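You operate a simulated robot arm through the tools that you are given. There is no shell and no other tool. Be economical: measure what you need, move in short steps, check, and stop when the job is done.

Carry out the task below with a simulated robot arm. There is one attempt and no reset: what you move stays moved.

TASK
Press the bush down into the yellow roller hub.
Fine: table under the ram first; bush under 2.5 mm proud; lever up, table out, hub in the blue tray.

It is judged by the outcome, as a careful person would: the job done as asked, and still so three seconds after it is handed in. It fails if anything else is knocked over, pushed out of place, dropped, spilled or broken.

THE ROBOT
A 7-joint arm with a two-finger parallel gripper, fixed in place. Base frame: the origin is at the foot of the arm, x ahead of it, y to its left, z up; the work surface is at about z = 0. Lengths are in mm, angles in degrees, forces in N, time in s.
With the tool pointing down near the work surface it reaches from about 220 to 580 mm from the base axis. Its first joint turns from -66.0 to 66.0 degrees. Payload 2.5 kg.
Tool frame: the origin (TCP) lies between the finger pads and is the grasp point; the fingertips stand 23 mm ahead of it; z points along the fingers, y is the line along which they close. The gripper opens to 94 mm. The fingers are 38 mm wide and 10 mm thick; the gripper's body (54 by 96 mm) begins 39 mm behind the TCP.
Orientation is that of the tool frame in the base frame, as a unit quaternion [w, x, y, z]. With the fingers straight down and closing along the base's y, the tool's x points along the base's -x, its y along +y and its z along -z.

THE INTERFACE
- The arm moves only by the tool play_rows. Its argument "plan" is a list of rows, each a list of 3 entries, a list of its own where there are three numbers: the shift along the tool's x, y, z in mm, then the turn, a rotation vector about the tool's x, y, z in degrees, then the opening, from 0 (shut) to 1 (fully open). In form: [[[dx, dy, dz], [ax, ay, az], jaw], ...]. A call has 1 to 10 rows; each row shifts and turns the commanded pose from where the row before left it, along the tool's axes as they then stand. A row lasts 0.2 s, in which the tool goes at most 50 mm and 8.6 degrees; a call with a longer step from one row to the next is refused whole, and so is a gripper value outside its range. A pose out of reach is approached as far as the arm can. The call stops where the force on the tool passes 90 N (or 10 N more than at its start, if that is more) or the arm is blocked; 0.2 s more then pass. The fingers move at their own pace (about 108 mm/s each) and stop on an object; they squeeze with about 32 N. The grip force told is the motor's: it shows also when the fingers shut on nothing. Time passes only in rows, and 0.2 s behind the last, so rows that do not move let the fingers close. It gives the time, the measured TCP pose, the force on the tool (base axes), the opening and the grip force at its end, in the units of the frame above (readings bear some noise).
- Cameras (640 x 400 px; columns grow to the right, rows downward): "scene" is fixed at [107.3, -401.1, 563.9]; the picture's right is [0.82, -0.58, 0.00], its down [-0.27, -0.38, -0.88] and it looks along [0.51, 0.72, -0.47] (base axes); focal length 266 px, centre (320, 200). "wrist" rides on the gripper at [-39, 0, -44] in the tool frame; the picture's right is [0.00, -1.00, 0.00], its down [0.97, 0.00, -0.24] and it looks along [0.24, 0.00, 0.97] (tool axes); focal length 218 px, centre (320, 200).
- capture(camera): a new picture of that camera. No time passes.
- measure_at(camera, pixels): for up to 12 pixels [column, row] of the newest picture of that camera ("zoom" is the newest enlarged one), the place [x, y, z] in the base frame of the surface seen there, good to about 2 mm, but the place of the scene camera against the robot may be out by one fixed shift of up to 25 mm in any direction. No time passes.
- close_up(camera, box): a new picture of the part [left, top, right, bottom] of that camera's present view, enlarged. No time passes.
- hand_in(): hands the job in; it is judged then, once.

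Work in short steps. Measure before you move; look again where a grasp or a placing could have gone wrong, and mend it. You have 80 turns and 46 pictures in all, those below and enlarged ones among them. Open the gripper and draw the arm clear of the work before you hand the job in, unless the task says otherwise; then end with one line.

The tools are called after ">>>" as a command line: name --argument value ..., lists and objects as JSON in quotes. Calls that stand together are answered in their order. play_rows: Moves the arm, as the interface text tells. Its arguments: {"type":"object","properties":{"plan":{"type":"array","items":{"type":"array"}}},"required":["plan"]} The other tools are called the same way: capture (camera) takes a picture; measure_at (camera, pixels) gives the place of the surface under pixels of a picture; close_up (camera, box) takes an enlarged picture of a part of a camera's view; hand_in () hands the job in.

At the start:

```text
time: 0.0
position: [307.3, 43.9, 429.3]
ee_rot: [-0.001, 0.0, 1.0, 0.0]
ft_force: [0.1, -0.3, -0.1]
width: 93.9
grip_force: 0.1
```

scene: 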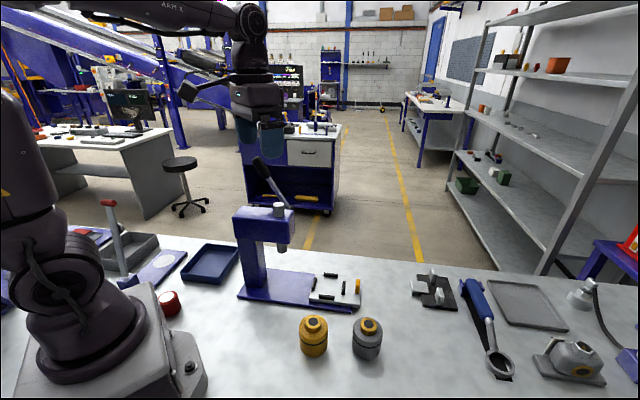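
wrist: 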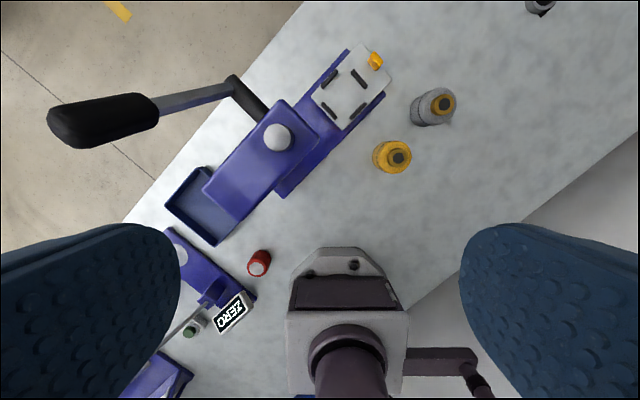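

I start with enlarged views of the press and the two hubs (scene about 240-390, 150-360; wrist 160-460, 40-250).

>>> close_up --camera "scene" --box '[220, 150, 400, 370]'

>>> close_up --camera "wrist" --box '[160, 30, 480, 250]'

```text
1.82 times, centred on (310, 260) of scene
```

zoom: 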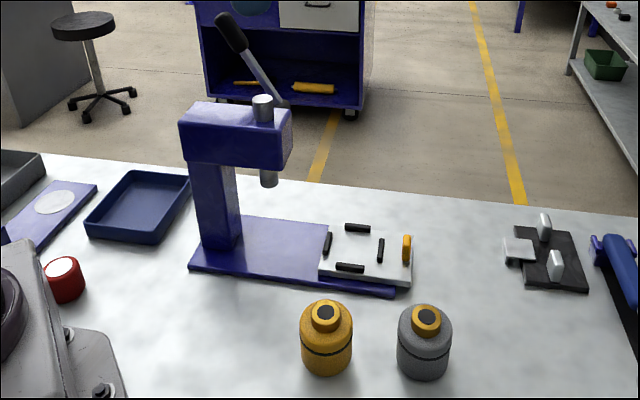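

```text
1.82 times, centred on (320, 140) of wrist
```

zoom: 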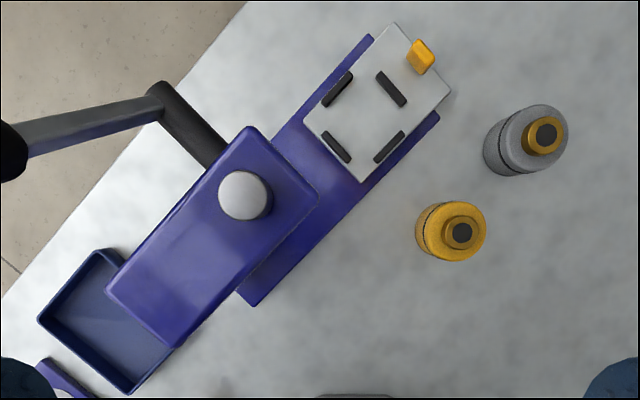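

>>> measure_at --camera "zoom" --pixels '[[395, 30], [444, 88], [363, 176], [309, 120], [338, 90], [391, 90], [336, 147], [390, 147], [421, 55], [462, 233], [435, 240], [364, 120]]'

>>> measure_at --camera "zoom" --pixels '[[243, 193], [250, 130], [314, 195], [178, 342], [110, 290], [252, 300], [432, 118], [160, 95], [60, 140], [190, 120], [100, 320], [543, 132]]'

>>> measure_at --camera "wrist" --pixels '[[75, 110], [120, 120], [200, 95], [235, 85], [255, 110], [260, 262], [215, 243], [167, 205], [200, 168], [241, 205], [195, 207], [393, 172]]'

```text
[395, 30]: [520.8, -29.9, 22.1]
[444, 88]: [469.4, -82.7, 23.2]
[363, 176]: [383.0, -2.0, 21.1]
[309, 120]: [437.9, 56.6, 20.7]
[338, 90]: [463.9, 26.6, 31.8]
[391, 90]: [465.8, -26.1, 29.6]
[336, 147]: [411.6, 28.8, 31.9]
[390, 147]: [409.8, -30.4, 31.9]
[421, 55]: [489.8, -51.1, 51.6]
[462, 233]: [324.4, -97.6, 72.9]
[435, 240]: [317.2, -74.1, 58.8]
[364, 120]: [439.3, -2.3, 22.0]
```

```text
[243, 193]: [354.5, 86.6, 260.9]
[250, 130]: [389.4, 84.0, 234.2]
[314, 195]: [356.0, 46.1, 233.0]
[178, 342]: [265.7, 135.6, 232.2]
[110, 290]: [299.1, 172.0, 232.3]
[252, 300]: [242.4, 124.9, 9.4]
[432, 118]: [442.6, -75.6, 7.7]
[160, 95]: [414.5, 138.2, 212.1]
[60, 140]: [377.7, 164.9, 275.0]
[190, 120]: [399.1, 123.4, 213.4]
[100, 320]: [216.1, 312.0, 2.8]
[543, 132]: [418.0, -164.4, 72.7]
```

```text
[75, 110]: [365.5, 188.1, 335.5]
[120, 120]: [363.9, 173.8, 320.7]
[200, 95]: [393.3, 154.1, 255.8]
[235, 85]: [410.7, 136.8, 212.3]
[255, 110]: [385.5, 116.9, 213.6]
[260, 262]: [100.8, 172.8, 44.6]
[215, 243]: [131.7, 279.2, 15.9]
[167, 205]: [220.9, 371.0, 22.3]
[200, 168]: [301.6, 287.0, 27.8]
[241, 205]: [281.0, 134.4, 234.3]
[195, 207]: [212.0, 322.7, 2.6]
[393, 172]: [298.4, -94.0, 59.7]
```

The yellow hub stands near (320,-97) with its bush top at z≈73. The table nest centre is near (438,0), about 120 mm out from the ram at (354,87) along the 45° slide. I move above the hub for a closer look.

>>> play_rows --plan '[[[-2.5, -23.5, 38], [0, 0, 0], 1], [[-2.5, -23.5, 38], [0, 0, 0], 1], [[-2.5, -23.5, 38], [0, 0, 0], 1], [[-2.5, -23.5, 38], [0, 0, 0], 1], [[-2.5, -23.5, 38], [0, 0, 0], 1], [[-2.5, -23.5, 38], [0, 0, 0], 1]]'

>>> capture --camera "wrist"

>>> close_up --camera "scene" --box '[230, 150, 380, 260]'

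```text
time: 1.4
position: [321.1, -95.6, 202.8]
ee_rot: [-0.001, -0.001, 1.0, 0.0]
ft_force: [0.1, -0.5, 0.5]
width: 93.9
grip_force: 0.0
```

```text
41 pictures are left
```

wrist: 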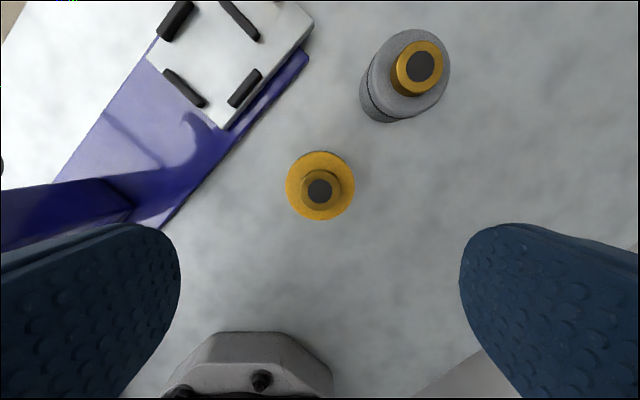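

```text
3.64 times, centred on (305, 205) of scene
```

zoom: 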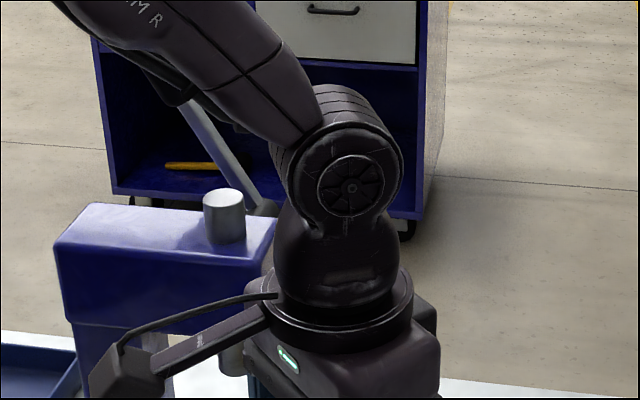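

>>> measure_at --camera "wrist" --pixels '[[320, 190], [291, 187], [350, 187], [320, 157], [320, 216], [304, 190], [336, 190], [320, 174], [320, 205], [178, 20], [185, 88], [245, 88]]'

>>> close_up --camera "scene" --box '[280, 290, 400, 370]'

```text
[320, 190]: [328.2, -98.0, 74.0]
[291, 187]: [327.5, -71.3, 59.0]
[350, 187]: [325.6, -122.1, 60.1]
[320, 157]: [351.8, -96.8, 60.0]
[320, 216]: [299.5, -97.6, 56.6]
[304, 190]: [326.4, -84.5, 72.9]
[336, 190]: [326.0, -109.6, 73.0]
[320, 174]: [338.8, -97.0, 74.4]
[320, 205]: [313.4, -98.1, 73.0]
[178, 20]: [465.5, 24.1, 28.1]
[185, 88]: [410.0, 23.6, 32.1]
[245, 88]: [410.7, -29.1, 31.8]
```

```text
5.00 times, centred on (340, 330) of scene
```

zoom: 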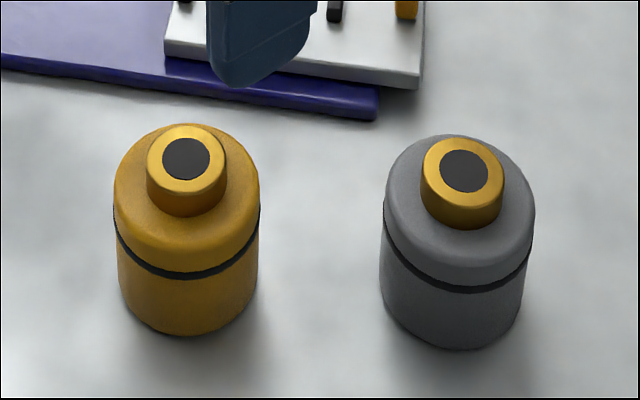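

Hub centre is (326.5,-97.3), about 56 mm in diameter with its body top at z=60. I go down to grip height at z≈39.

>>> play_rows --plan '[[[-4.2, -0.2, 40], [0, 0, 0], 1], [[0, 0, 41], [0, 0, 0], 1], [[0, 0, 41], [0, 0, 0], 1], [[0, 0, 40], [0, 0, 0], 1], [[0, 0, 0], [0, 0, 0], 1]]'

```text
time: 2.6
position: [326.5, -96.6, 39.0]
ee_rot: [0.001, 0.001, 1.0, 0.0]
ft_force: [0.0, -0.3, -0.5]
width: 94.2
grip_force: 0.0
```

The tool is placed over the hub at z=39, so I close on it and lift a little.

>>> play_rows --plan '[[[0, 0, 0], [0, 0, 0], 0], [[0, 0, 0], [0, 0, 0], 0], [[0, 0, 0], [0, 0, 0], 0], [[0, 0, -10], [0, 0, 0], 0], [[0, 0, -30], [0, 0, 0], 0], [[0, 0, -40], [0, 0, 0], 0], [[0, 0, 0], [0, 0, 0], 0]]'

>>> capture --camera "wrist"

```text
time: 4.2
position: [325.4, -95.6, 120.6]
ee_rot: [0.0, 0.0, 1.0, 0.001]
ft_force: [-0.5, 0.3, -3.8]
width: 61.3
grip_force: 31.3
```

```text
38 pictures are left
```

wrist: 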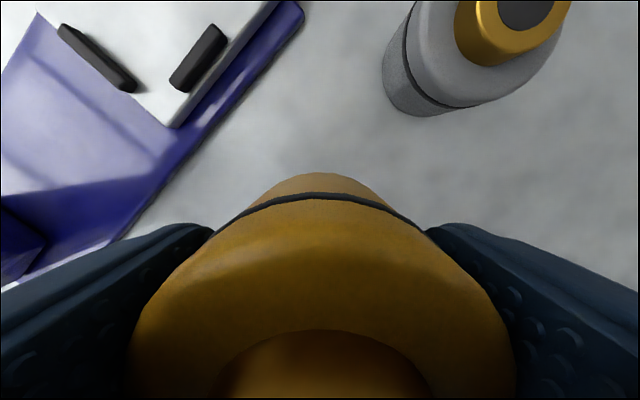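

The hub is held (width 61.3). I raise it and stop beside the nest, so the wrist camera can see the nest past the hub.

>>> play_rows --plan '[[[-11, 20, -33], [0, 0, 0], 0], [[-11, 20, -33], [0, 0, 0], 0], [[-11, 20, -34], [0, 0, 0], 0], [[0, 0, 0], [0, 0, 0], 0]]'

>>> close_up --camera "wrist" --box '[160, 0, 400, 150]'

```text
time: 5.2
position: [359.2, -34.8, 221.6]
ee_rot: [0.0, 0.001, 1.0, 0.0]
ft_force: [-0.4, -0.4, -4.9]
width: 61.3
grip_force: 31.6
```

```text
2.67 times, centred on (280, 75) of wrist
```

zoom: 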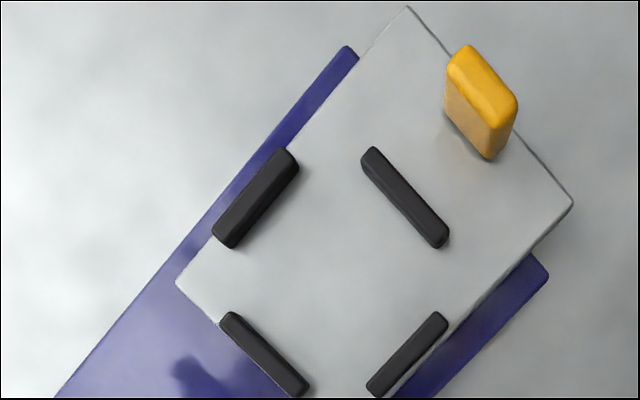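

>>> measure_at --camera "zoom" --pixels '[[284, 156], [226, 234], [372, 155], [440, 236], [230, 318], [298, 388], [440, 320], [375, 386], [480, 85], [468, 55], [506, 105], [340, 280]]'

```text
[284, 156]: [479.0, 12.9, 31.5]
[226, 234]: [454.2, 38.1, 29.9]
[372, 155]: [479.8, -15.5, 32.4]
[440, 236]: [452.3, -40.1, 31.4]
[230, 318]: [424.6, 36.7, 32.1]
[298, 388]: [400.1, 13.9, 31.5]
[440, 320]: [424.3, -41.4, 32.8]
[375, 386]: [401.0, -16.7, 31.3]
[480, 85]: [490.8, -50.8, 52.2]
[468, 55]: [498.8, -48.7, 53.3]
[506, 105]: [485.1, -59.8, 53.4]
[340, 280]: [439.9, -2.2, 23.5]
```

The nest centre from the bar midlines is (439.4,-1.5), with inner faces about ±33 mm away. I move above it, keeping the hub bottom clear of the bars.

>>> play_rows --plan '[[[-26.7, 11.1, 0], [0, 0, 0], 0], [[-26.7, 11.1, 20], [0, 0, 0], 0], [[-26.8, 11.1, 40], [0, 0, 0], 0], [[0, 0, 46], [0, 0, 0], 0], [[0, 0, 0], [0, 0, 0], 0]]'

>>> capture --camera "scene"

```text
time: 6.4
position: [438.8, -4.5, 112.8]
ee_rot: [-0.001, 0.0, 1.0, 0.0]
ft_force: [0.2, -0.1, -3.3]
width: 61.3
grip_force: 32.1
```

```text
36 pictures are left
```

scene: 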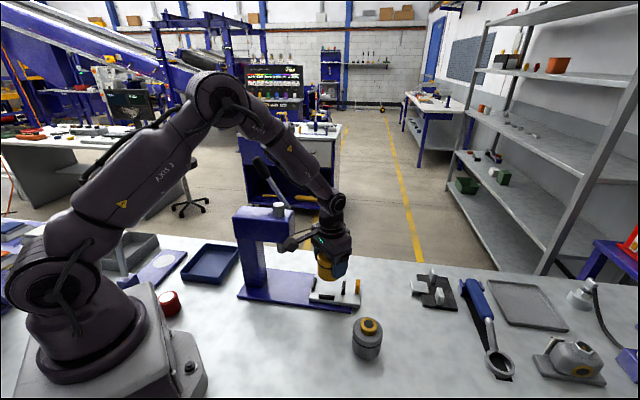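

Clear of the press. I shift y by +2.5 and go down to just above the bars.

>>> play_rows --plan '[[[0, 2.5, 20], [0, 0, 0], 0], [[0, 0, 13], [0, 0, 0], 0], [[0, 0, 0], [0, 0, 0], 0]]'

>>> play_rows --plan '[[[0, 0, 0], [0, 0, 0], 0]]'

>>> capture --camera "wrist"

```text
time: 7.2
position: [440.3, -0.4, 80.5]
ee_rot: [0.001, 0.0, 1.0, 0.0]
ft_force: [1.2, -0.3, -4.1]
width: 61.2
grip_force: 32.0
```

```text
time: 7.6
position: [438.4, -0.8, 81.1]
ee_rot: [0.0, 0.0, 1.0, -0.001]
ft_force: [0.3, 0.5, -4.1]
width: 61.2
grip_force: 32.2
```

```text
35 pictures are left
```

wrist: 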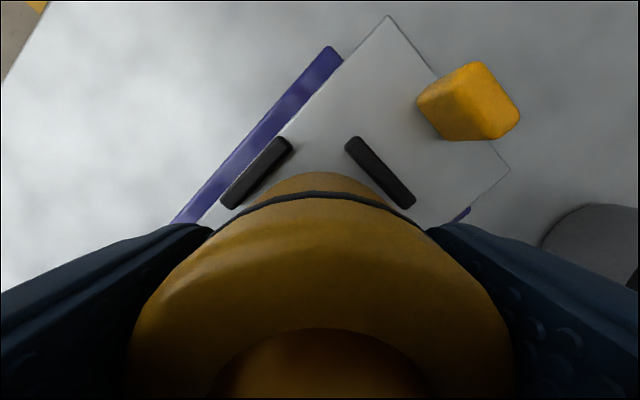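

The bars sit evenly either side of the hub (columns 221-292 and 345-415, middle about 318). I lower slowly until it seats.

>>> play_rows --plan '[[[0, 0, 8], [0, 0, 0], 0], [[0, 0, 6], [0, 0, 0], 0], [[0, 0, 4], [0, 0, 0], 0], [[0, 0, 0], [0, 0, 0], 0]]'

```text
time: 8.6
position: [439.0, -1.1, 63.2]
ee_rot: [0.0, 0.0, 1.0, 0.0]
ft_force: [0.1, 0.3, -4.7]
width: 61.1
grip_force: 32.3
```

>>> play_rows --plan '[[[0, 0, 1.5], [0, 0, 0], 0], [[0, 0, 1], [0, 0, 0], 0], [[0, 0, 0], [0, 0, 0], 0]]'

```text
time: 9.4
position: [440.4, -1.0, 61.6]
ee_rot: [0.002, -0.001, 1.0, 0.0]
ft_force: [-5.7, 0.4, 23.4]
width: 61.7
grip_force: 32.3
```

Contact at +23 N, so the hub is seated. I open and go straight up.

>>> play_rows --plan '[[[0, 0, 0], [0, 0, 0], 1], [[0, 0, 0], [0, 0, 0], 1], [[0, 0, -20], [0, 0, 0], 1], [[0, 0, -40], [0, 0, 0], 1], [[0, 0, -40], [0, 0, 0], 1], [[20, -25, -30], [0, 0, 0], 1], [[0, 0, 0], [0, 0, 0], 1]]'

>>> capture --camera "wrist"

>>> close_up --camera "scene" --box '[220, 150, 400, 330]'

```text
time: 11.0
position: [418.6, -25.6, 190.8]
ee_rot: [0.001, -0.001, 1.0, 0.0]
ft_force: [-0.6, 0.8, -0.4]
width: 94.0
grip_force: 0.0
```

```text
34 pictures are left
```

wrist: 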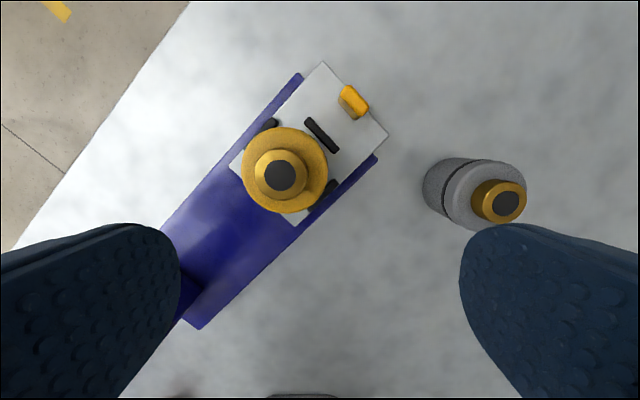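

```text
2.22 times, centred on (310, 240) of scene
```

zoom: 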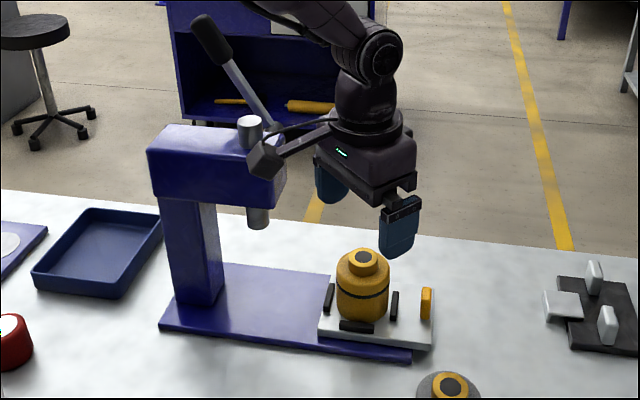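

The hub sits squarely in the nest. Next is the table handle at (491,-53): I move out over it, then yaw 45° and tilt so the wrist stays clear of the press head while pushing.

>>> play_rows --plan '[[[-39, -16.5, 0], [0, 0, 0], 1], [[-39, -16.5, 0], [0, 0, 0], 1], [[0, 0, 0], [0, 0, 7.5], 1], [[0, 0, 0], [0, 0, 7.5], 1], [[0, 0, 0], [0, 0, 7.5], 1], [[0, 0, 0], [0, 0, 7.5], 1], [[0, 0, 0], [0, 0, 7.5], 1], [[0, 0, 0], [0, 0, 7.5], 1], [[0, 0, 0], [0, 0, 0], 1]]'

>>> play_rows --plan '[[[0, 0, 0], [0, 8, 0], 1], [[0, 0, 0], [0, 8, 0], 1], [[0, 0, 0], [0, 8, 0], 1], [[0, 0, 0], [0, 0, 0], 1]]'

>>> capture --camera "wrist"

```text
time: 13.0
position: [497.8, -58.9, 190.5]
ee_rot: [-0.001, 0.383, 0.924, 0.001]
ft_force: [0.0, 0.0, -0.5]
width: 94.0
grip_force: 0.0
```

```text
time: 14.0
position: [498.0, -59.3, 191.0]
ee_rot: [-0.193, 0.374, 0.904, 0.079]
ft_force: [0.3, 0.3, -0.4]
width: 93.9
grip_force: 0.1
```

```text
32 pictures are left
```

wrist: 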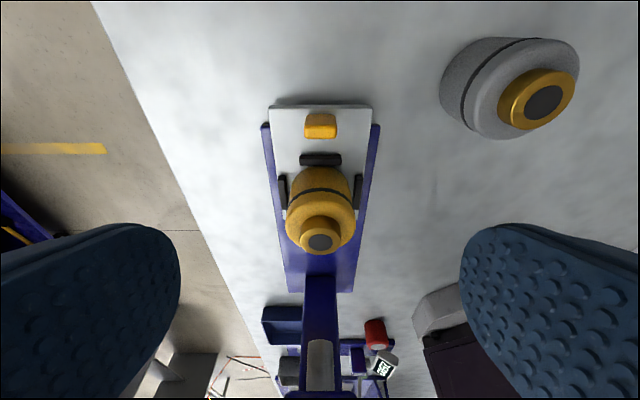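

>>> measure_at --camera "wrist" --pixels '[[320, 118], [308, 120], [334, 120], [320, 133], [280, 108], [365, 108], [320, 241], [320, 350]]'

```text
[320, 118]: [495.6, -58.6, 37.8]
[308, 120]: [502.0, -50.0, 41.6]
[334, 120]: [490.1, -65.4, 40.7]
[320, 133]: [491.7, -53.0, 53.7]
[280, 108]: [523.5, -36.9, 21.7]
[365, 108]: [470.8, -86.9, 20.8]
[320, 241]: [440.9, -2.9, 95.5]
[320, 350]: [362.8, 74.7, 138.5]
```

The handle's outer face is at (495.6,-58.6) and its top is at z≈53.5. The TCP lines up with it, so I go straight down to z≈59 with the fingers on either side.

>>> play_rows --plan '[[[-18, 0, 40.2], [0, 0, 0], 1], [[-18, 0, 40.2], [0, 0, 0], 1], [[-18, 0, 40.2], [0, 0, 0], 1], [[0, 0, 0], [0, 0, 0], 1]]'

>>> capture --camera "wrist"

```text
time: 15.0
position: [497.1, -59.1, 59.2]
ee_rot: [-0.192, 0.374, 0.904, 0.08]
ft_force: [0.1, -0.1, -0.1]
width: 93.8
grip_force: 0.1
```

```text
31 pictures are left
```

wrist: 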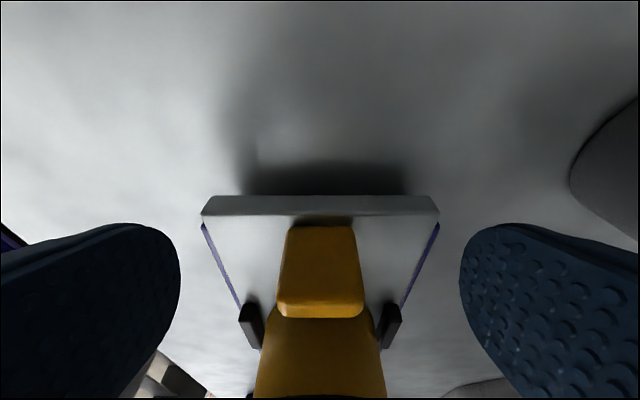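

The handle is centred (columns 277-365), so I close on it.

>>> play_rows --plan '[[[0, 0, 0], [0, 0, 0], 0], [[0, 0, 0], [0, 0, 0], 0], [[0, 0, 0], [0, 0, 0], 0], [[0, 0, 0], [0, 0, 0], 0]]'

```text
time: 16.0
position: [496.6, -58.6, 59.1]
ee_rot: [-0.192, 0.375, 0.903, 0.08]
ft_force: [-0.5, -1.1, -2.6]
width: 26.2
grip_force: 45.3
```

Gripped at 26 mm. I push the table inward smoothly along the slide, 64 mm to start.

>>> play_rows --plan '[[[3.65, 0, 1.63], [0, 0, 0], 0], [[5.5, 0, 2.45], [0, 0, 0], 0], [[7.3, 0, 3.25], [0, 0, 0], 0], [[7.3, 0, 3.25], [0, 0, 0], 0], [[7.3, 0, 3.25], [0, 0, 0], 0], [[7.3, 0, 3.25], [0, 0, 0], 0], [[7.3, 0, 3.25], [0, 0, 0], 0], [[7.3, 0, 3.25], [0, 0, 0], 0], [[3.65, 0, 1.63], [0, 0, 0], 0]]'

>>> capture --camera "scene"

```text
time: 18.0
position: [454.3, -14.8, 58.4]
ee_rot: [-0.192, 0.375, 0.903, 0.08]
ft_force: [-2.1, -3.2, 8.2]
width: 25.8
grip_force: 45.2
```

```text
30 pictures are left
```

scene: 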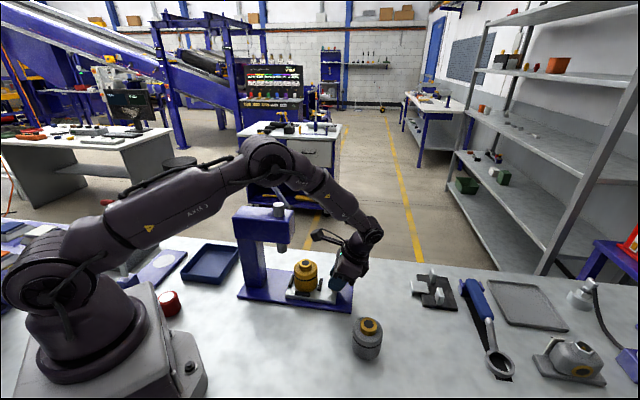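

It slides freely with little force. I push 40 mm more and check clearance.

>>> play_rows --plan '[[[3.65, 0, 1.63], [0, 0, 0], 0], [[7.3, 0, 3.15], [0, 0, 0], 0], [[7.3, 0, 3.15], [0, 0, 0], 0], [[7.3, 0, 3.15], [0, 0, 0], 0], [[7.3, 0, 3.15], [0, 0, 0], 0], [[3.65, 0, 1.63], [0, 0, 0], 0], [[0, 0, 0], [0, 0, 0], 0]]'

>>> capture --camera "scene"

>>> capture --camera "wrist"

```text
time: 19.6
position: [427.7, 10.3, 59.1]
ee_rot: [-0.187, 0.377, 0.903, 0.08]
ft_force: [40.4, -19.5, -16.7]
width: 25.8
grip_force: 45.0
```

```text
29 pictures are left
```

scene: 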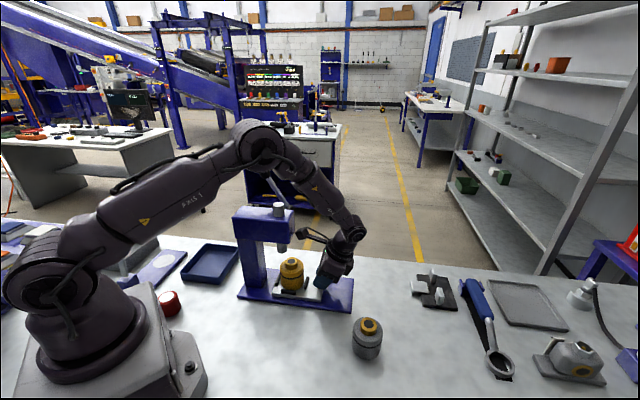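

```text
28 pictures are left
```

wrist: 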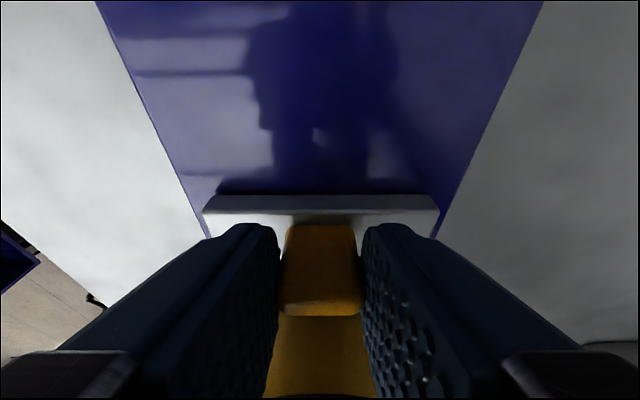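

The force rose to 45 N outward after about 97 mm of the expected 120. I look closer to see whether this is a stop or a snag.

>>> close_up --camera "scene" --box '[225, 170, 385, 320]'

```text
2.67 times, centred on (305, 245) of scene
```

zoom: 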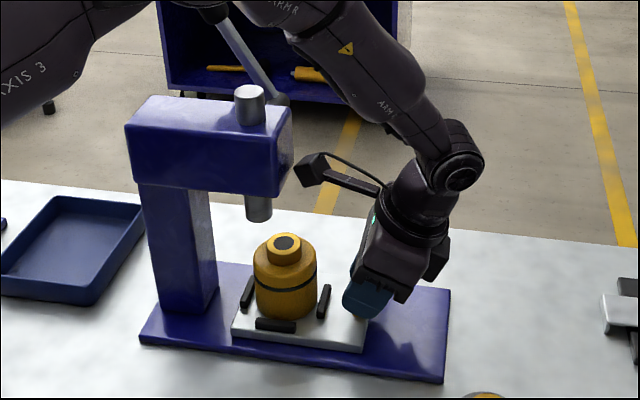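

>>> measure_at --camera "zoom" --pixels '[[312, 172], [300, 168], [345, 180], [270, 150], [288, 150], [259, 210], [283, 242], [249, 90], [273, 325], [262, 128]]'

```text
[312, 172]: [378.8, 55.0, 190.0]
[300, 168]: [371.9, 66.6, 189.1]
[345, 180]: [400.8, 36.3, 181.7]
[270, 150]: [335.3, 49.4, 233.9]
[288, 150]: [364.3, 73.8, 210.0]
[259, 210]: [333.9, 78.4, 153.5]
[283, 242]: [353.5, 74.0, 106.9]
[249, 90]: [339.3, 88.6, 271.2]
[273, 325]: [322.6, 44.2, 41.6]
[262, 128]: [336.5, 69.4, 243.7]
```

The dark block on the wrist boom (zoom 300-325, 155-185) is touching the front of the press head, so this is the arm and not the table's stop. I release, back off outward and up, and tilt to 45° so the boom clears the head.

>>> play_rows --plan '[[[-2, 0, -0.9], [0, 0, 0], 0], [[0, 0, 0], [0, 0, 0], 1], [[0, 0, 0], [0, 0, 0], 1], [[-9, 0, -4], [0, 0, 0], 1], [[-9, 0, -4], [0, 0, 0], 1], [[12, 0, -27], [0, 0, 0], 1], [[0, 0, 0], [0, 7, 0], 1], [[0, 0, 0], [0, 7, 0], 1], [[0, 0, 0], [0, 7, 0], 1], [[0, 0, 0], [0, 0, 0], 1]]'

>>> capture --camera "wrist"

```text
time: 21.8
position: [441.1, -3.1, 88.5]
ee_rot: [-0.354, 0.354, 0.853, 0.147]
ft_force: [-0.4, -0.3, -0.3]
width: 93.9
grip_force: 0.1
```

```text
26 pictures are left
```

wrist: 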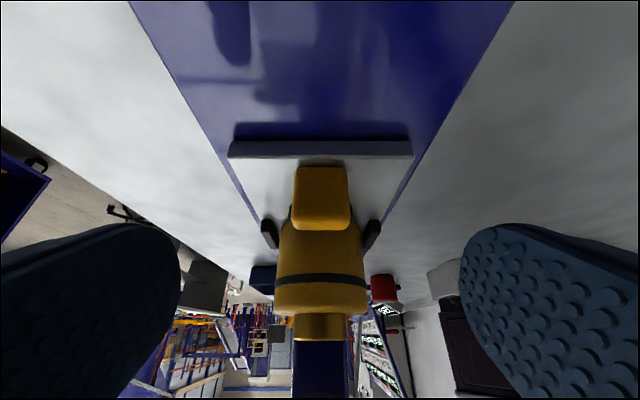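

>>> measure_at --camera "wrist" --pixels '[[320, 195], [320, 226], [300, 200], [343, 200], [250, 150], [400, 150]]'

```text
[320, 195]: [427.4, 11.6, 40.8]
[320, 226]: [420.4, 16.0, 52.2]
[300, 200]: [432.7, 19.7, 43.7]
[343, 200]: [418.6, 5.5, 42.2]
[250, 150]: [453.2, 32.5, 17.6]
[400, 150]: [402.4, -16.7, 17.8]
```

The handle is now at u≈287 (outer face (427,12)). I lower onto it at 45° and grip.

>>> play_rows --plan '[[[-10.6, 0, 10.6], [0, 0, 0], 1], [[-10.6, 0, 10.6], [0, 0, 0], 1], [[8.5, 0, 8.5], [0, 0, 0], 1], [[0, 0, 0], [0, 0, 0], 0], [[0, 0, 0], [0, 0, 0], 0], [[0, 0, 0], [0, 0, 0], 0], [[0, 0, 0], [0, 0, 0], 0]]'

>>> capture --camera "wrist"

```text
time: 23.4
position: [432.4, 5.5, 59.1]
ee_rot: [-0.354, 0.353, 0.854, 0.146]
ft_force: [-1.5, -1.1, -0.5]
width: 25.9
grip_force: 45.5
```

```text
25 pictures are left
```

wrist: 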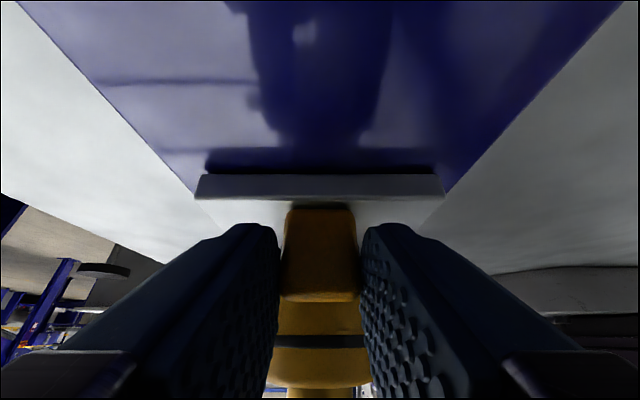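

Gripped at 25.9 mm. I push 18 mm further.

>>> play_rows --plan '[[[2, 0, 2], [0, 0, 0], 0], [[3, 0, 3], [0, 0, 0], 0], [[3, 0, 3], [0, 0, 0], 0], [[3, 0, 3], [0, 0, 0], 0], [[2, 0, 2], [0, 0, 0], 0], [[0, 0, 0], [0, 0, 0], 0]]'

>>> close_up --camera "scene" --box '[225, 170, 385, 320]'

```text
time: 24.8
position: [418.4, 19.0, 58.6]
ee_rot: [-0.354, 0.354, 0.853, 0.146]
ft_force: [-7.4, -5.0, -2.5]
width: 25.6
grip_force: 45.4
```

```text
2.67 times, centred on (305, 245) of scene
```

zoom: 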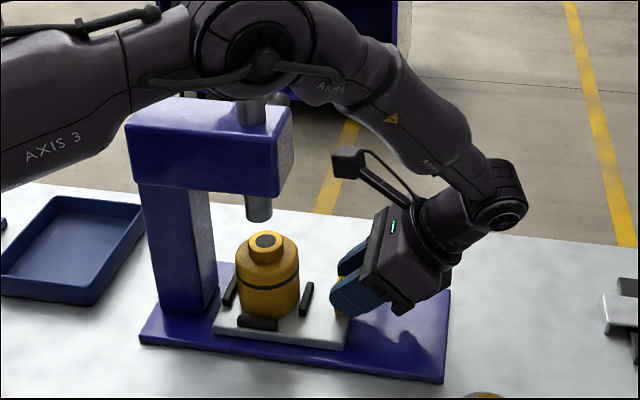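

>>> measure_at --camera "zoom" --pixels '[[265, 241], [253, 240], [276, 240], [259, 208], [247, 208], [270, 208], [259, 218]]'

```text
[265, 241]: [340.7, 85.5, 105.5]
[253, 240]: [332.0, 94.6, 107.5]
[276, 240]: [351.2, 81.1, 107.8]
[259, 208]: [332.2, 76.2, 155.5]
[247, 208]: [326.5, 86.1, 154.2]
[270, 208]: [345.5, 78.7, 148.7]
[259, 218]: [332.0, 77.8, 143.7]
```

The bush sits about 3-5 mm short of the ram axis. I push gently for the stop.

>>> play_rows --plan '[[[1, 0, 1], [0, 0, 0], 0], [[1, 0, 1], [0, 0, 0], 0], [[1, 0, 1], [0, 0, 0], 0], [[0, 0, 0], [0, 0, 0], 0]]'

```text
time: 25.8
position: [417.7, 19.5, 58.8]
ee_rot: [-0.353, 0.354, 0.853, 0.147]
ft_force: [2.6, -12.1, -2.4]
width: 25.8
grip_force: 45.0
```

>>> play_rows --plan '[[[1.5, 0, 1.5], [0, 0, 0], 0], [[1.5, 0, 1.5], [0, 0, 0], 0], [[0, 0, 0], [0, 0, 0], 0]]'

```text
time: 26.6
position: [416.0, 22.4, 59.0]
ee_rot: [-0.349, 0.355, 0.855, 0.145]
ft_force: [18.9, -26.1, -1.0]
width: 25.8
grip_force: 45.0
```

>>> close_up --camera "scene" --box '[225, 170, 385, 320]'

>>> measure_at --camera "zoom" --pixels '[[264, 240], [253, 240], [276, 240], [259, 208]]'

```text
2.67 times, centred on (305, 245) of scene
```

zoom: 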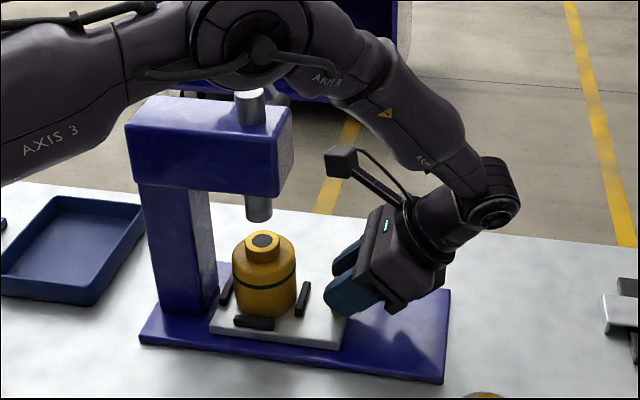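

```text
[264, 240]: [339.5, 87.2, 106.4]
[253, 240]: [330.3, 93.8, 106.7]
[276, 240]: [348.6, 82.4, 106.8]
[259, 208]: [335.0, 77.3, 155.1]
```

The bush now lines up with the ram within a millimetre or two. One more firm push will tell whether this is the end stop.

>>> play_rows --plan '[[[1.5, 0, 1.5], [0, 0, 0], 0], [[1.5, 0, 1.5], [0, 0, 0], 0], [[0, 0, 0], [0, 0, 0], 0]]'

>>> close_up --camera "scene" --box '[225, 170, 385, 320]'

```text
time: 27.4
position: [411.4, 25.7, 58.6]
ee_rot: [-0.349, 0.356, 0.855, 0.145]
ft_force: [23.0, -27.4, 2.1]
width: 25.6
grip_force: 44.7
```

```text
2.67 times, centred on (305, 245) of scene
```

zoom: 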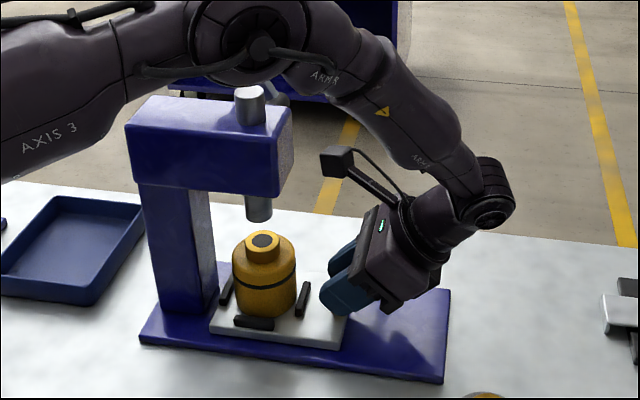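

The table stayed put while the fingers slid on the handle, so it is at its stop. I open, back off outward and up, and straighten the tool.

>>> play_rows --plan '[[[-3, 0, -3], [0, 0, 0], 0.5], [[0, 0, 0], [0, 0, 0], 0.6], [[-15, 0, -15], [0, 0, 0], 0.6], [[-20, 0, -20], [0, 0, 0], 0.6], [[-20, 0, -20], [0, 0, 0], 0.6], [[0, 0, -45], [0, 0, 0], 0.6], [[10, 0, -40], [0, 0, 0], 0.6], [[10, 0, -40], [0, 0, 0], 0.6], [[0, 0, 0], [0, 0, 0], 0.6]]'

>>> capture --camera "scene"

>>> capture --camera "wrist"

```text
time: 29.4
position: [492.6, -63.6, 116.8]
ee_rot: [-0.353, 0.354, 0.854, 0.147]
ft_force: [0.9, 0.4, -0.3]
width: 56.3
grip_force: 0.1
out of reach, approached as far as the arm can: row 7, 8
```

```text
21 pictures are left
```

scene: 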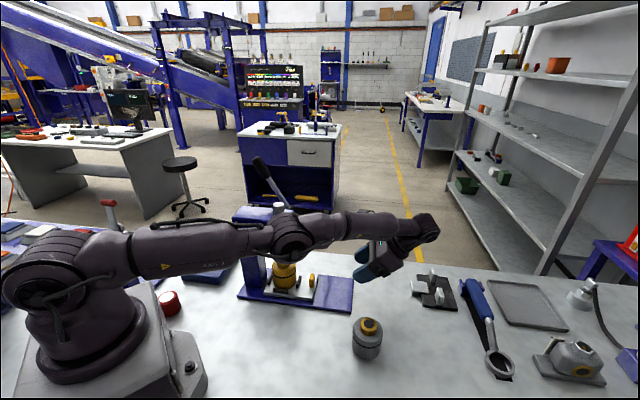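

```text
20 pictures are left
```

wrist: 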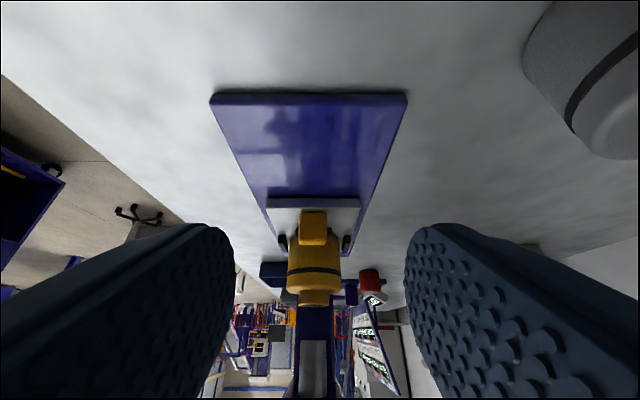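

The arm reached its limit there, with the forearm low over the press. I tilt back upright, moving slightly inward, which raises the wrist and forearm.

>>> play_rows --plan '[[[5, 0, 5], [0, -7.5, 0], 0.6], [[6, 0, 4], [0, -7.5, 0], 0.6], [[6, 0, 3], [0, -7.5, 0], 0.6], [[6, 0, 2], [0, -7.5, 0], 0.6], [[7, 0, 1], [0, -7.5, 0], 0.6], [[7, 0, 0], [0, -7.5, 0], 0.6], [[0, 0, 0], [0, 0, 0], 0.6]]'

>>> close_up --camera "scene" --box '[220, 120, 420, 320]'

```text
time: 31.0
position: [464.1, -35.0, 120.4]
ee_rot: [0.0, 0.383, 0.924, 0.0]
ft_force: [0.1, -0.3, -0.4]
width: 56.4
grip_force: 0.1
```

```text
2.00 times, centred on (320, 220) of scene
```

zoom: 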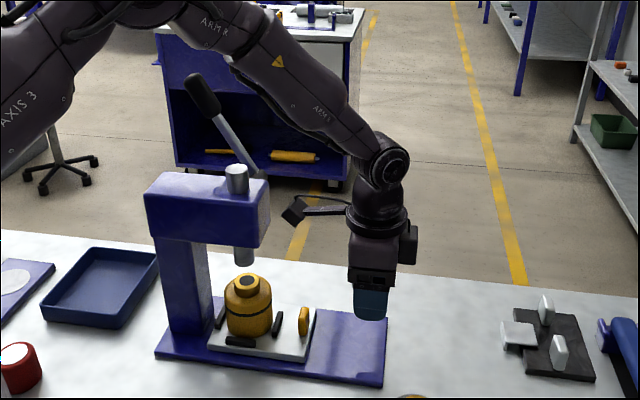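

The table stays in and the hub is upright. Next the lever: knob near (365,188,335), in the vertical plane v≈390. I rise clear and look at it from above.

>>> play_rows --plan '[[[0, 0, -45], [0, 0, 0], 0.6], [[0, 0, -45], [0, 0, 0], 0.6], [[14, -14, -45], [0, 0, 0], 0.6], [[14, -14, -45], [0, 0, 0], 0.6], [[14, -14, -45], [0, 0, 0], 0.6], [[14, -14, -45], [0, 0, 0], 0.6], [[14, -14, -45], [0, 0, 0], 0.6], [[0, 0, 0], [0, 0, 0], 0.6]]'

>>> capture --camera "wrist"

```text
time: 32.8
position: [365.2, -33.7, 437.3]
ee_rot: [0.0, 0.383, 0.924, 0.0]
ft_force: [-0.5, 0.6, 0.1]
width: 56.4
grip_force: 0.1
```

```text
18 pictures are left
```

wrist: 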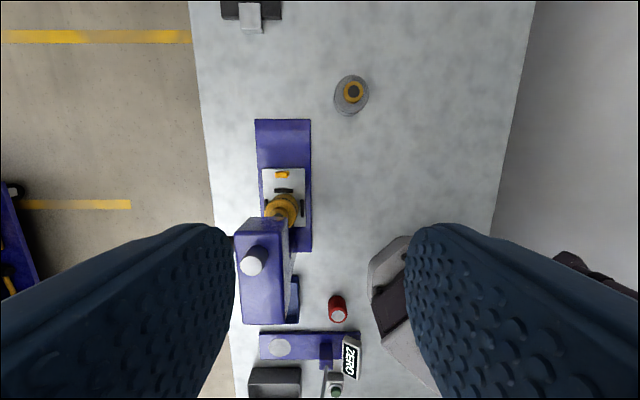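

>>> play_rows --plan '[[[10, 40, 0], [0, 0, 0], 0.8], [[10, 40, 0], [0, 0, 0], 0.9], [[10, 40, 0], [0, 0, 0], 1], [[0, 0, 0], [0, 0, 0], 1]]'

>>> capture --camera "wrist"

```text
time: 33.8
position: [426.7, 71.7, 436.6]
ee_rot: [0.0, 0.383, 0.924, 0.0]
ft_force: [0.3, 0.0, -0.4]
width: 94.0
grip_force: 0.0
```

```text
17 pictures are left
```

wrist: 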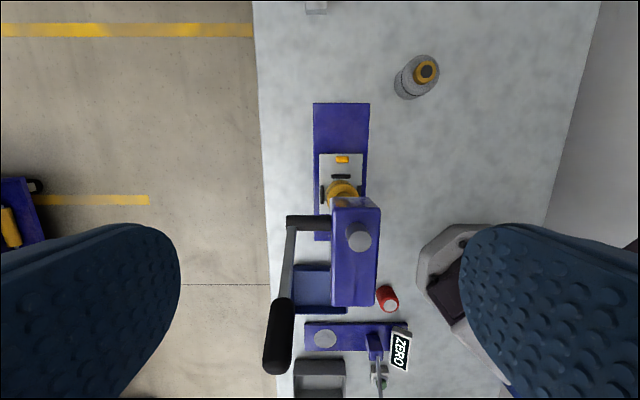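

>>> measure_at --camera "wrist" --pixels '[[274, 365], [267, 345], [289, 345], [278, 345], [281, 320], [284, 302], [288, 280], [291, 245], [290, 224], [305, 224], [325, 224], [355, 285]]'

>>> close_up --camera "scene" --box '[230, 150, 330, 230]'

```text
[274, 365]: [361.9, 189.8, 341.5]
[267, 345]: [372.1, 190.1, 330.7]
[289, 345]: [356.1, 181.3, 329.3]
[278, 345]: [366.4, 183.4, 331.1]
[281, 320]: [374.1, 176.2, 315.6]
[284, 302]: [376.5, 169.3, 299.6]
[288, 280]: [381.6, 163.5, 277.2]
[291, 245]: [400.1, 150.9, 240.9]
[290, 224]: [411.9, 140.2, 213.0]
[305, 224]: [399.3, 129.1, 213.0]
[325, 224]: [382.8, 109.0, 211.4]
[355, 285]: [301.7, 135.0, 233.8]
```

```text
5.00 times, centred on (280, 190) of scene
```

zoom: 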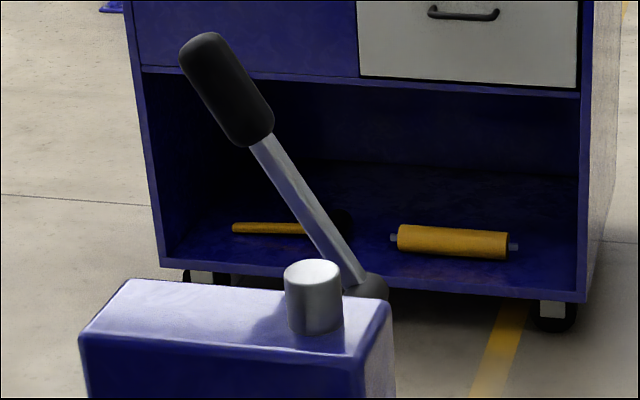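

The lever rises from a pivot near (u 192, z 205) to its tip near z 345, about 61° and leaning back, with a grip about 23 mm thick at v≈389.5. I move above it with the jaws half open, then descend around the grip.

>>> play_rows --plan '[[[42.3, 12.4, 0], [0, 0, 0], 0.6], [[42.3, 12.4, 0], [0, 0, 0], 0.6], [[42.3, 12.4, 0], [0, 0, 0], 0.6], [[0, 0, 0], [0, 0, 0], 0.6]]'

>>> capture --camera "wrist"

```text
time: 34.8
position: [363.2, 186.2, 436.3]
ee_rot: [0.0, 0.383, 0.924, 0.0]
ft_force: [0.4, -1.4, 0.0]
width: 56.5
grip_force: 0.1
```

```text
15 pictures are left
```

wrist: 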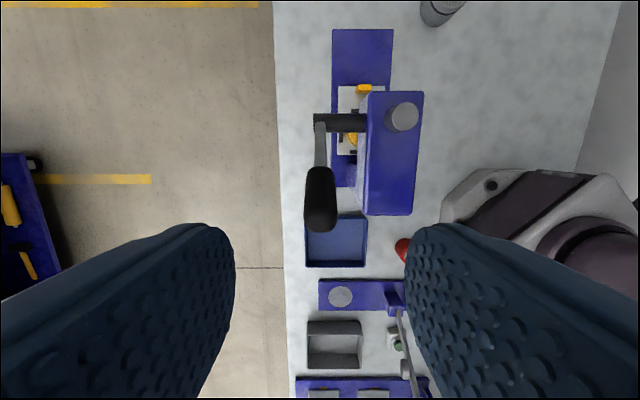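

>>> measure_at --camera "wrist" --pixels '[[308, 235], [336, 243], [364, 218], [364, 264], [308, 265], [340, 217], [320, 215], [320, 195]]'

>>> play_rows --plan '[[[0, 0, 40], [0, 0, 0], 0.6], [[0, 0, 40], [0, 0, 0], 0.6], [[0, 0, 36], [0, 0, 0], 0.6], [[0, 0, 0], [0, 0, 0], 0.6]]'

>>> capture --camera "wrist"

```text
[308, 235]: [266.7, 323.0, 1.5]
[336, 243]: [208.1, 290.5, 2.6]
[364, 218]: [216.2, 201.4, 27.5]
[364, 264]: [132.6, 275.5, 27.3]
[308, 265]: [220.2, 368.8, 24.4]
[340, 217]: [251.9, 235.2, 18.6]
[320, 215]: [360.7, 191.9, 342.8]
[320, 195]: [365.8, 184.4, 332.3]
```

```text
time: 35.8
position: [363.7, 187.0, 319.2]
ee_rot: [0.0, 0.383, 0.924, 0.0]
ft_force: [-1.2, -0.5, -0.1]
width: 56.2
grip_force: 0.0
```

```text
14 pictures are left
```

wrist: 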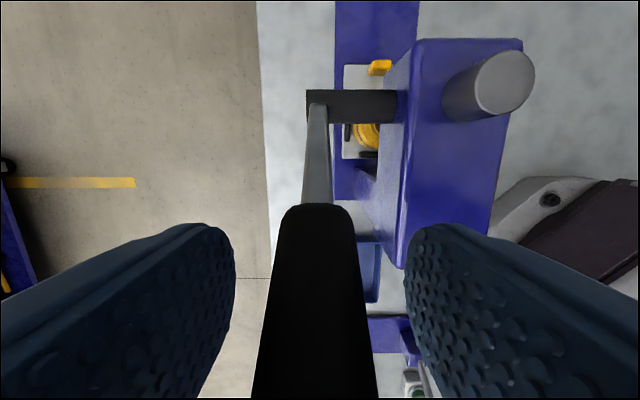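

The grip is between the fingers, so I close.

>>> play_rows --plan '[[[0, 0, 0], [0, 0, 0], 0], [[0, 0, 0], [0, 0, 0], 0], [[0, 0, 0], [0, 0, 0], 0], [[0, 0, 0], [0, 0, 0], 0]]'

```text
time: 36.8
position: [365.1, 187.5, 319.8]
ee_rot: [0.0, 0.383, 0.924, 0.001]
ft_force: [22.8, 15.5, -10.0]
width: 23.9
grip_force: 44.9
```

Gripped at 23.9 mm. I test which way the lever turns with a small step down and back.

>>> play_rows --plan '[[[2.6, 0, 1.5], [0, 0, 0], 0], [[2.6, 0, 1.5], [0, 0, 0], 0], [[2.6, 0, 1.5], [0, 0, 0], 0], [[0, 0, 0], [0, 0, 0], 0]]'

```text
time: 37.8
position: [359.6, 191.8, 315.4]
ee_rot: [0.002, 0.382, 0.924, 0.002]
ft_force: [16.5, 5.7, 7.0]
width: 23.9
grip_force: 45.1
```

It turns freely down and backward. I follow the arc about 22° and check that the ram descends.

>>> play_rows --plan '[[[6.9, 0, 5.2], [0, 0, 0], 0], [[6.8, 0, 5.3], [0, 0, 0], 0], [[6.1, 0, 6.1], [0, 0, 0], 0], [[6.0, 0, 6.2], [0, 0, 0], 0], [[5.3, 0, 6.8], [0, 0, 0], 0], [[5.2, 0, 6.9], [0, 0, 0], 0], [[0, 0, 0], [0, 0, 0], 0]]'

>>> close_up --camera "scene" --box '[225, 170, 385, 320]'

```text
time: 39.4
position: [333.3, 217.7, 278.5]
ee_rot: [0.001, 0.383, 0.924, 0.0]
ft_force: [5.6, 10.6, 15.0]
width: 24.1
grip_force: 45.2
```

```text
2.67 times, centred on (305, 245) of scene
```

zoom: 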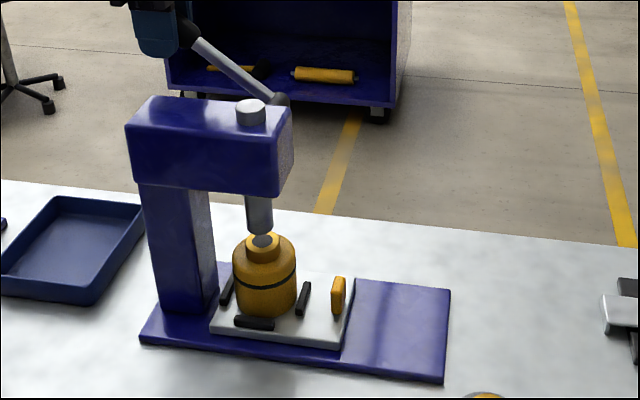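

The ram is coming down over the bush, aligned. I continue along the arc to about horizontal.

>>> play_rows --plan '[[[4.4, 0, 7.4], [0, 0, 0], 0], [[4.1, 0, 7.6], [0, 0, 0], 0], [[3.5, 0, 7.9], [0, 0, 0], 0], [[3.1, 0, 8.1], [0, 0, 0], 0], [[2.4, 0, 8.3], [0, 0, 0], 0], [[2.0, 0, 8.4], [0, 0, 0], 0], [[1.3, 0, 8.5], [0, 0, 0], 0], [[0.9, 0, 8.6], [0, 0, 0], 0], [[0, 0, 0], [0, 0, 0], 0]]'

>>> close_up --camera "scene" --box '[225, 170, 385, 320]'

```text
time: 41.4
position: [319.1, 232.8, 215.4]
ee_rot: [0.0, 0.382, 0.924, 0.001]
ft_force: [0.1, 16.5, 10.0]
width: 23.6
grip_force: 45.0
```

```text
2.67 times, centred on (305, 245) of scene
```

zoom: 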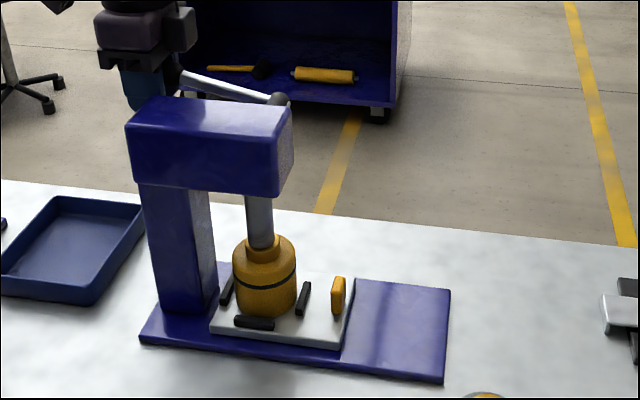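

The ram now meets the bush. I keep pressing downward in short steps, watching the force.

>>> play_rows --plan '[[[0.2, 0, 4.6], [0, 0, 0], 0], [[0.1, 0, 4.6], [0, 0, 0], 0], [[-0.1, 0, 4.6], [0, 0, 0], 0], [[-0.2, 0, 4.6], [0, 0, 0], 0], [[-0.4, 0, 4.6], [0, 0, 0], 0], [[-0.5, 0, 4.5], [0, 0, 0], 0], [[0, 0, 0], [0, 0, 0], 0]]'

```text
time: 43.0
position: [318.0, 233.5, 186.3]
ee_rot: [0.0, 0.383, 0.924, 0.0]
ft_force: [-6.0, 10.6, 14.1]
width: 23.8
grip_force: 45.0
```

>>> play_rows --plan '[[[-0.7, 0, 4.5], [0, 0, 0], 0], [[-0.9, 0, 4.5], [0, 0, 0], 0], [[-1.0, 0, 4.5], [0, 0, 0], 0], [[-1.2, 0, 4.4], [0, 0, 0], 0], [[-1.3, 0, 4.4], [0, 0, 0], 0], [[-1.5, 0, 4.3], [0, 0, 0], 0], [[0, 0, 0], [0, 0, 0], 0]]'

>>> close_up --camera "scene" --box '[265, 220, 325, 310]'

```text
time: 44.6
position: [323.2, 228.7, 160.4]
ee_rot: [0.0, 0.382, 0.924, 0.001]
ft_force: [-16.1, 15.6, 15.7]
width: 23.6
grip_force: 44.9
```

```text
4.44 times, centred on (295, 265) of scene
```

zoom: 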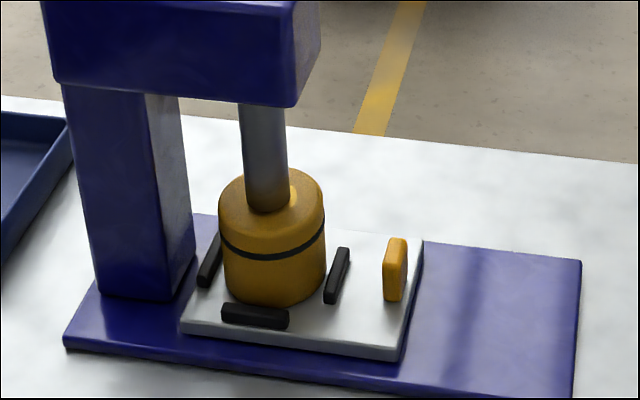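

The bush is nearly in; only a sliver of gold shows right of the ram. I continue until it bottoms out.

>>> play_rows --plan '[[[-1.2, 0, 3], [0, 0, 0], 0], [[-1.3, 0, 3], [0, 0, 0], 0], [[-1.3, 0, 3], [0, 0, 0], 0], [[-1.4, 0, 3], [0, 0, 0], 0], [[0, 0, 0], [0, 0, 0], 0]]'

```text
time: 45.3
position: [322.8, 228.4, 157.4]
ee_rot: [-0.002, 0.382, 0.924, 0.001]
ft_force: [-14.4, -8.0, 28.0]
width: 23.6
grip_force: 44.6
stopped in row 3: the force on the tool passed its limit (the readings are from after the stop); the commanded pose is now the measured one
```

It has bottomed: the force limit tripped with almost no further travel. I bring the lever back up along the same arc.

>>> play_rows --plan '[[[2.6, 0, -8.6], [0, 0, 0], 0], [[2.7, 0, -8.7], [0, 0, 0], 0], [[2.9, 0, -18.3], [0, 0, 0], 0], [[0.3, 0, -18.6], [0, 0, 0], 0], [[-2.2, 0, -18.4], [0, 0, 0], 0], [[-4.8, 0, -17.9], [0, 0, 0], 0], [[0, 0, 0], [0, 0, 0], 0]]'

>>> play_rows --plan '[[[-7.3, 0, -17.1], [0, 0, 0], 0], [[-9.6, 0, -15.9], [0, 0, 0], 0], [[-11.6, 0, -14.4], [0, 0, 0], 0], [[-13.6, 0, -12.7], [0, 0, 0], 0], [[-7.5, 0, -5.5], [0, 0, 0], 0], [[-7.7, 0, -5.1], [0, 0, 0], 0], [[0, 0, 0], [0, 0, 0], 0]]'

>>> close_up --camera "scene" --box '[265, 220, 325, 310]'

```text
time: 46.9
position: [323.3, 229.3, 248.1]
ee_rot: [-0.003, 0.381, 0.925, 0.001]
ft_force: [9.4, -2.5, -15.1]
width: 23.6
grip_force: 45.2
```

```text
time: 48.5
position: [364.6, 188.9, 316.3]
ee_rot: [-0.003, 0.382, 0.924, 0.0]
ft_force: [-16.3, -2.2, -3.7]
width: 23.7
grip_force: 45.2
```

```text
4.44 times, centred on (295, 265) of scene
```

zoom: 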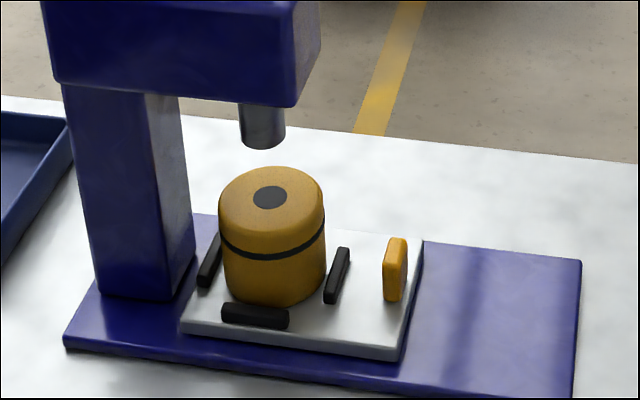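

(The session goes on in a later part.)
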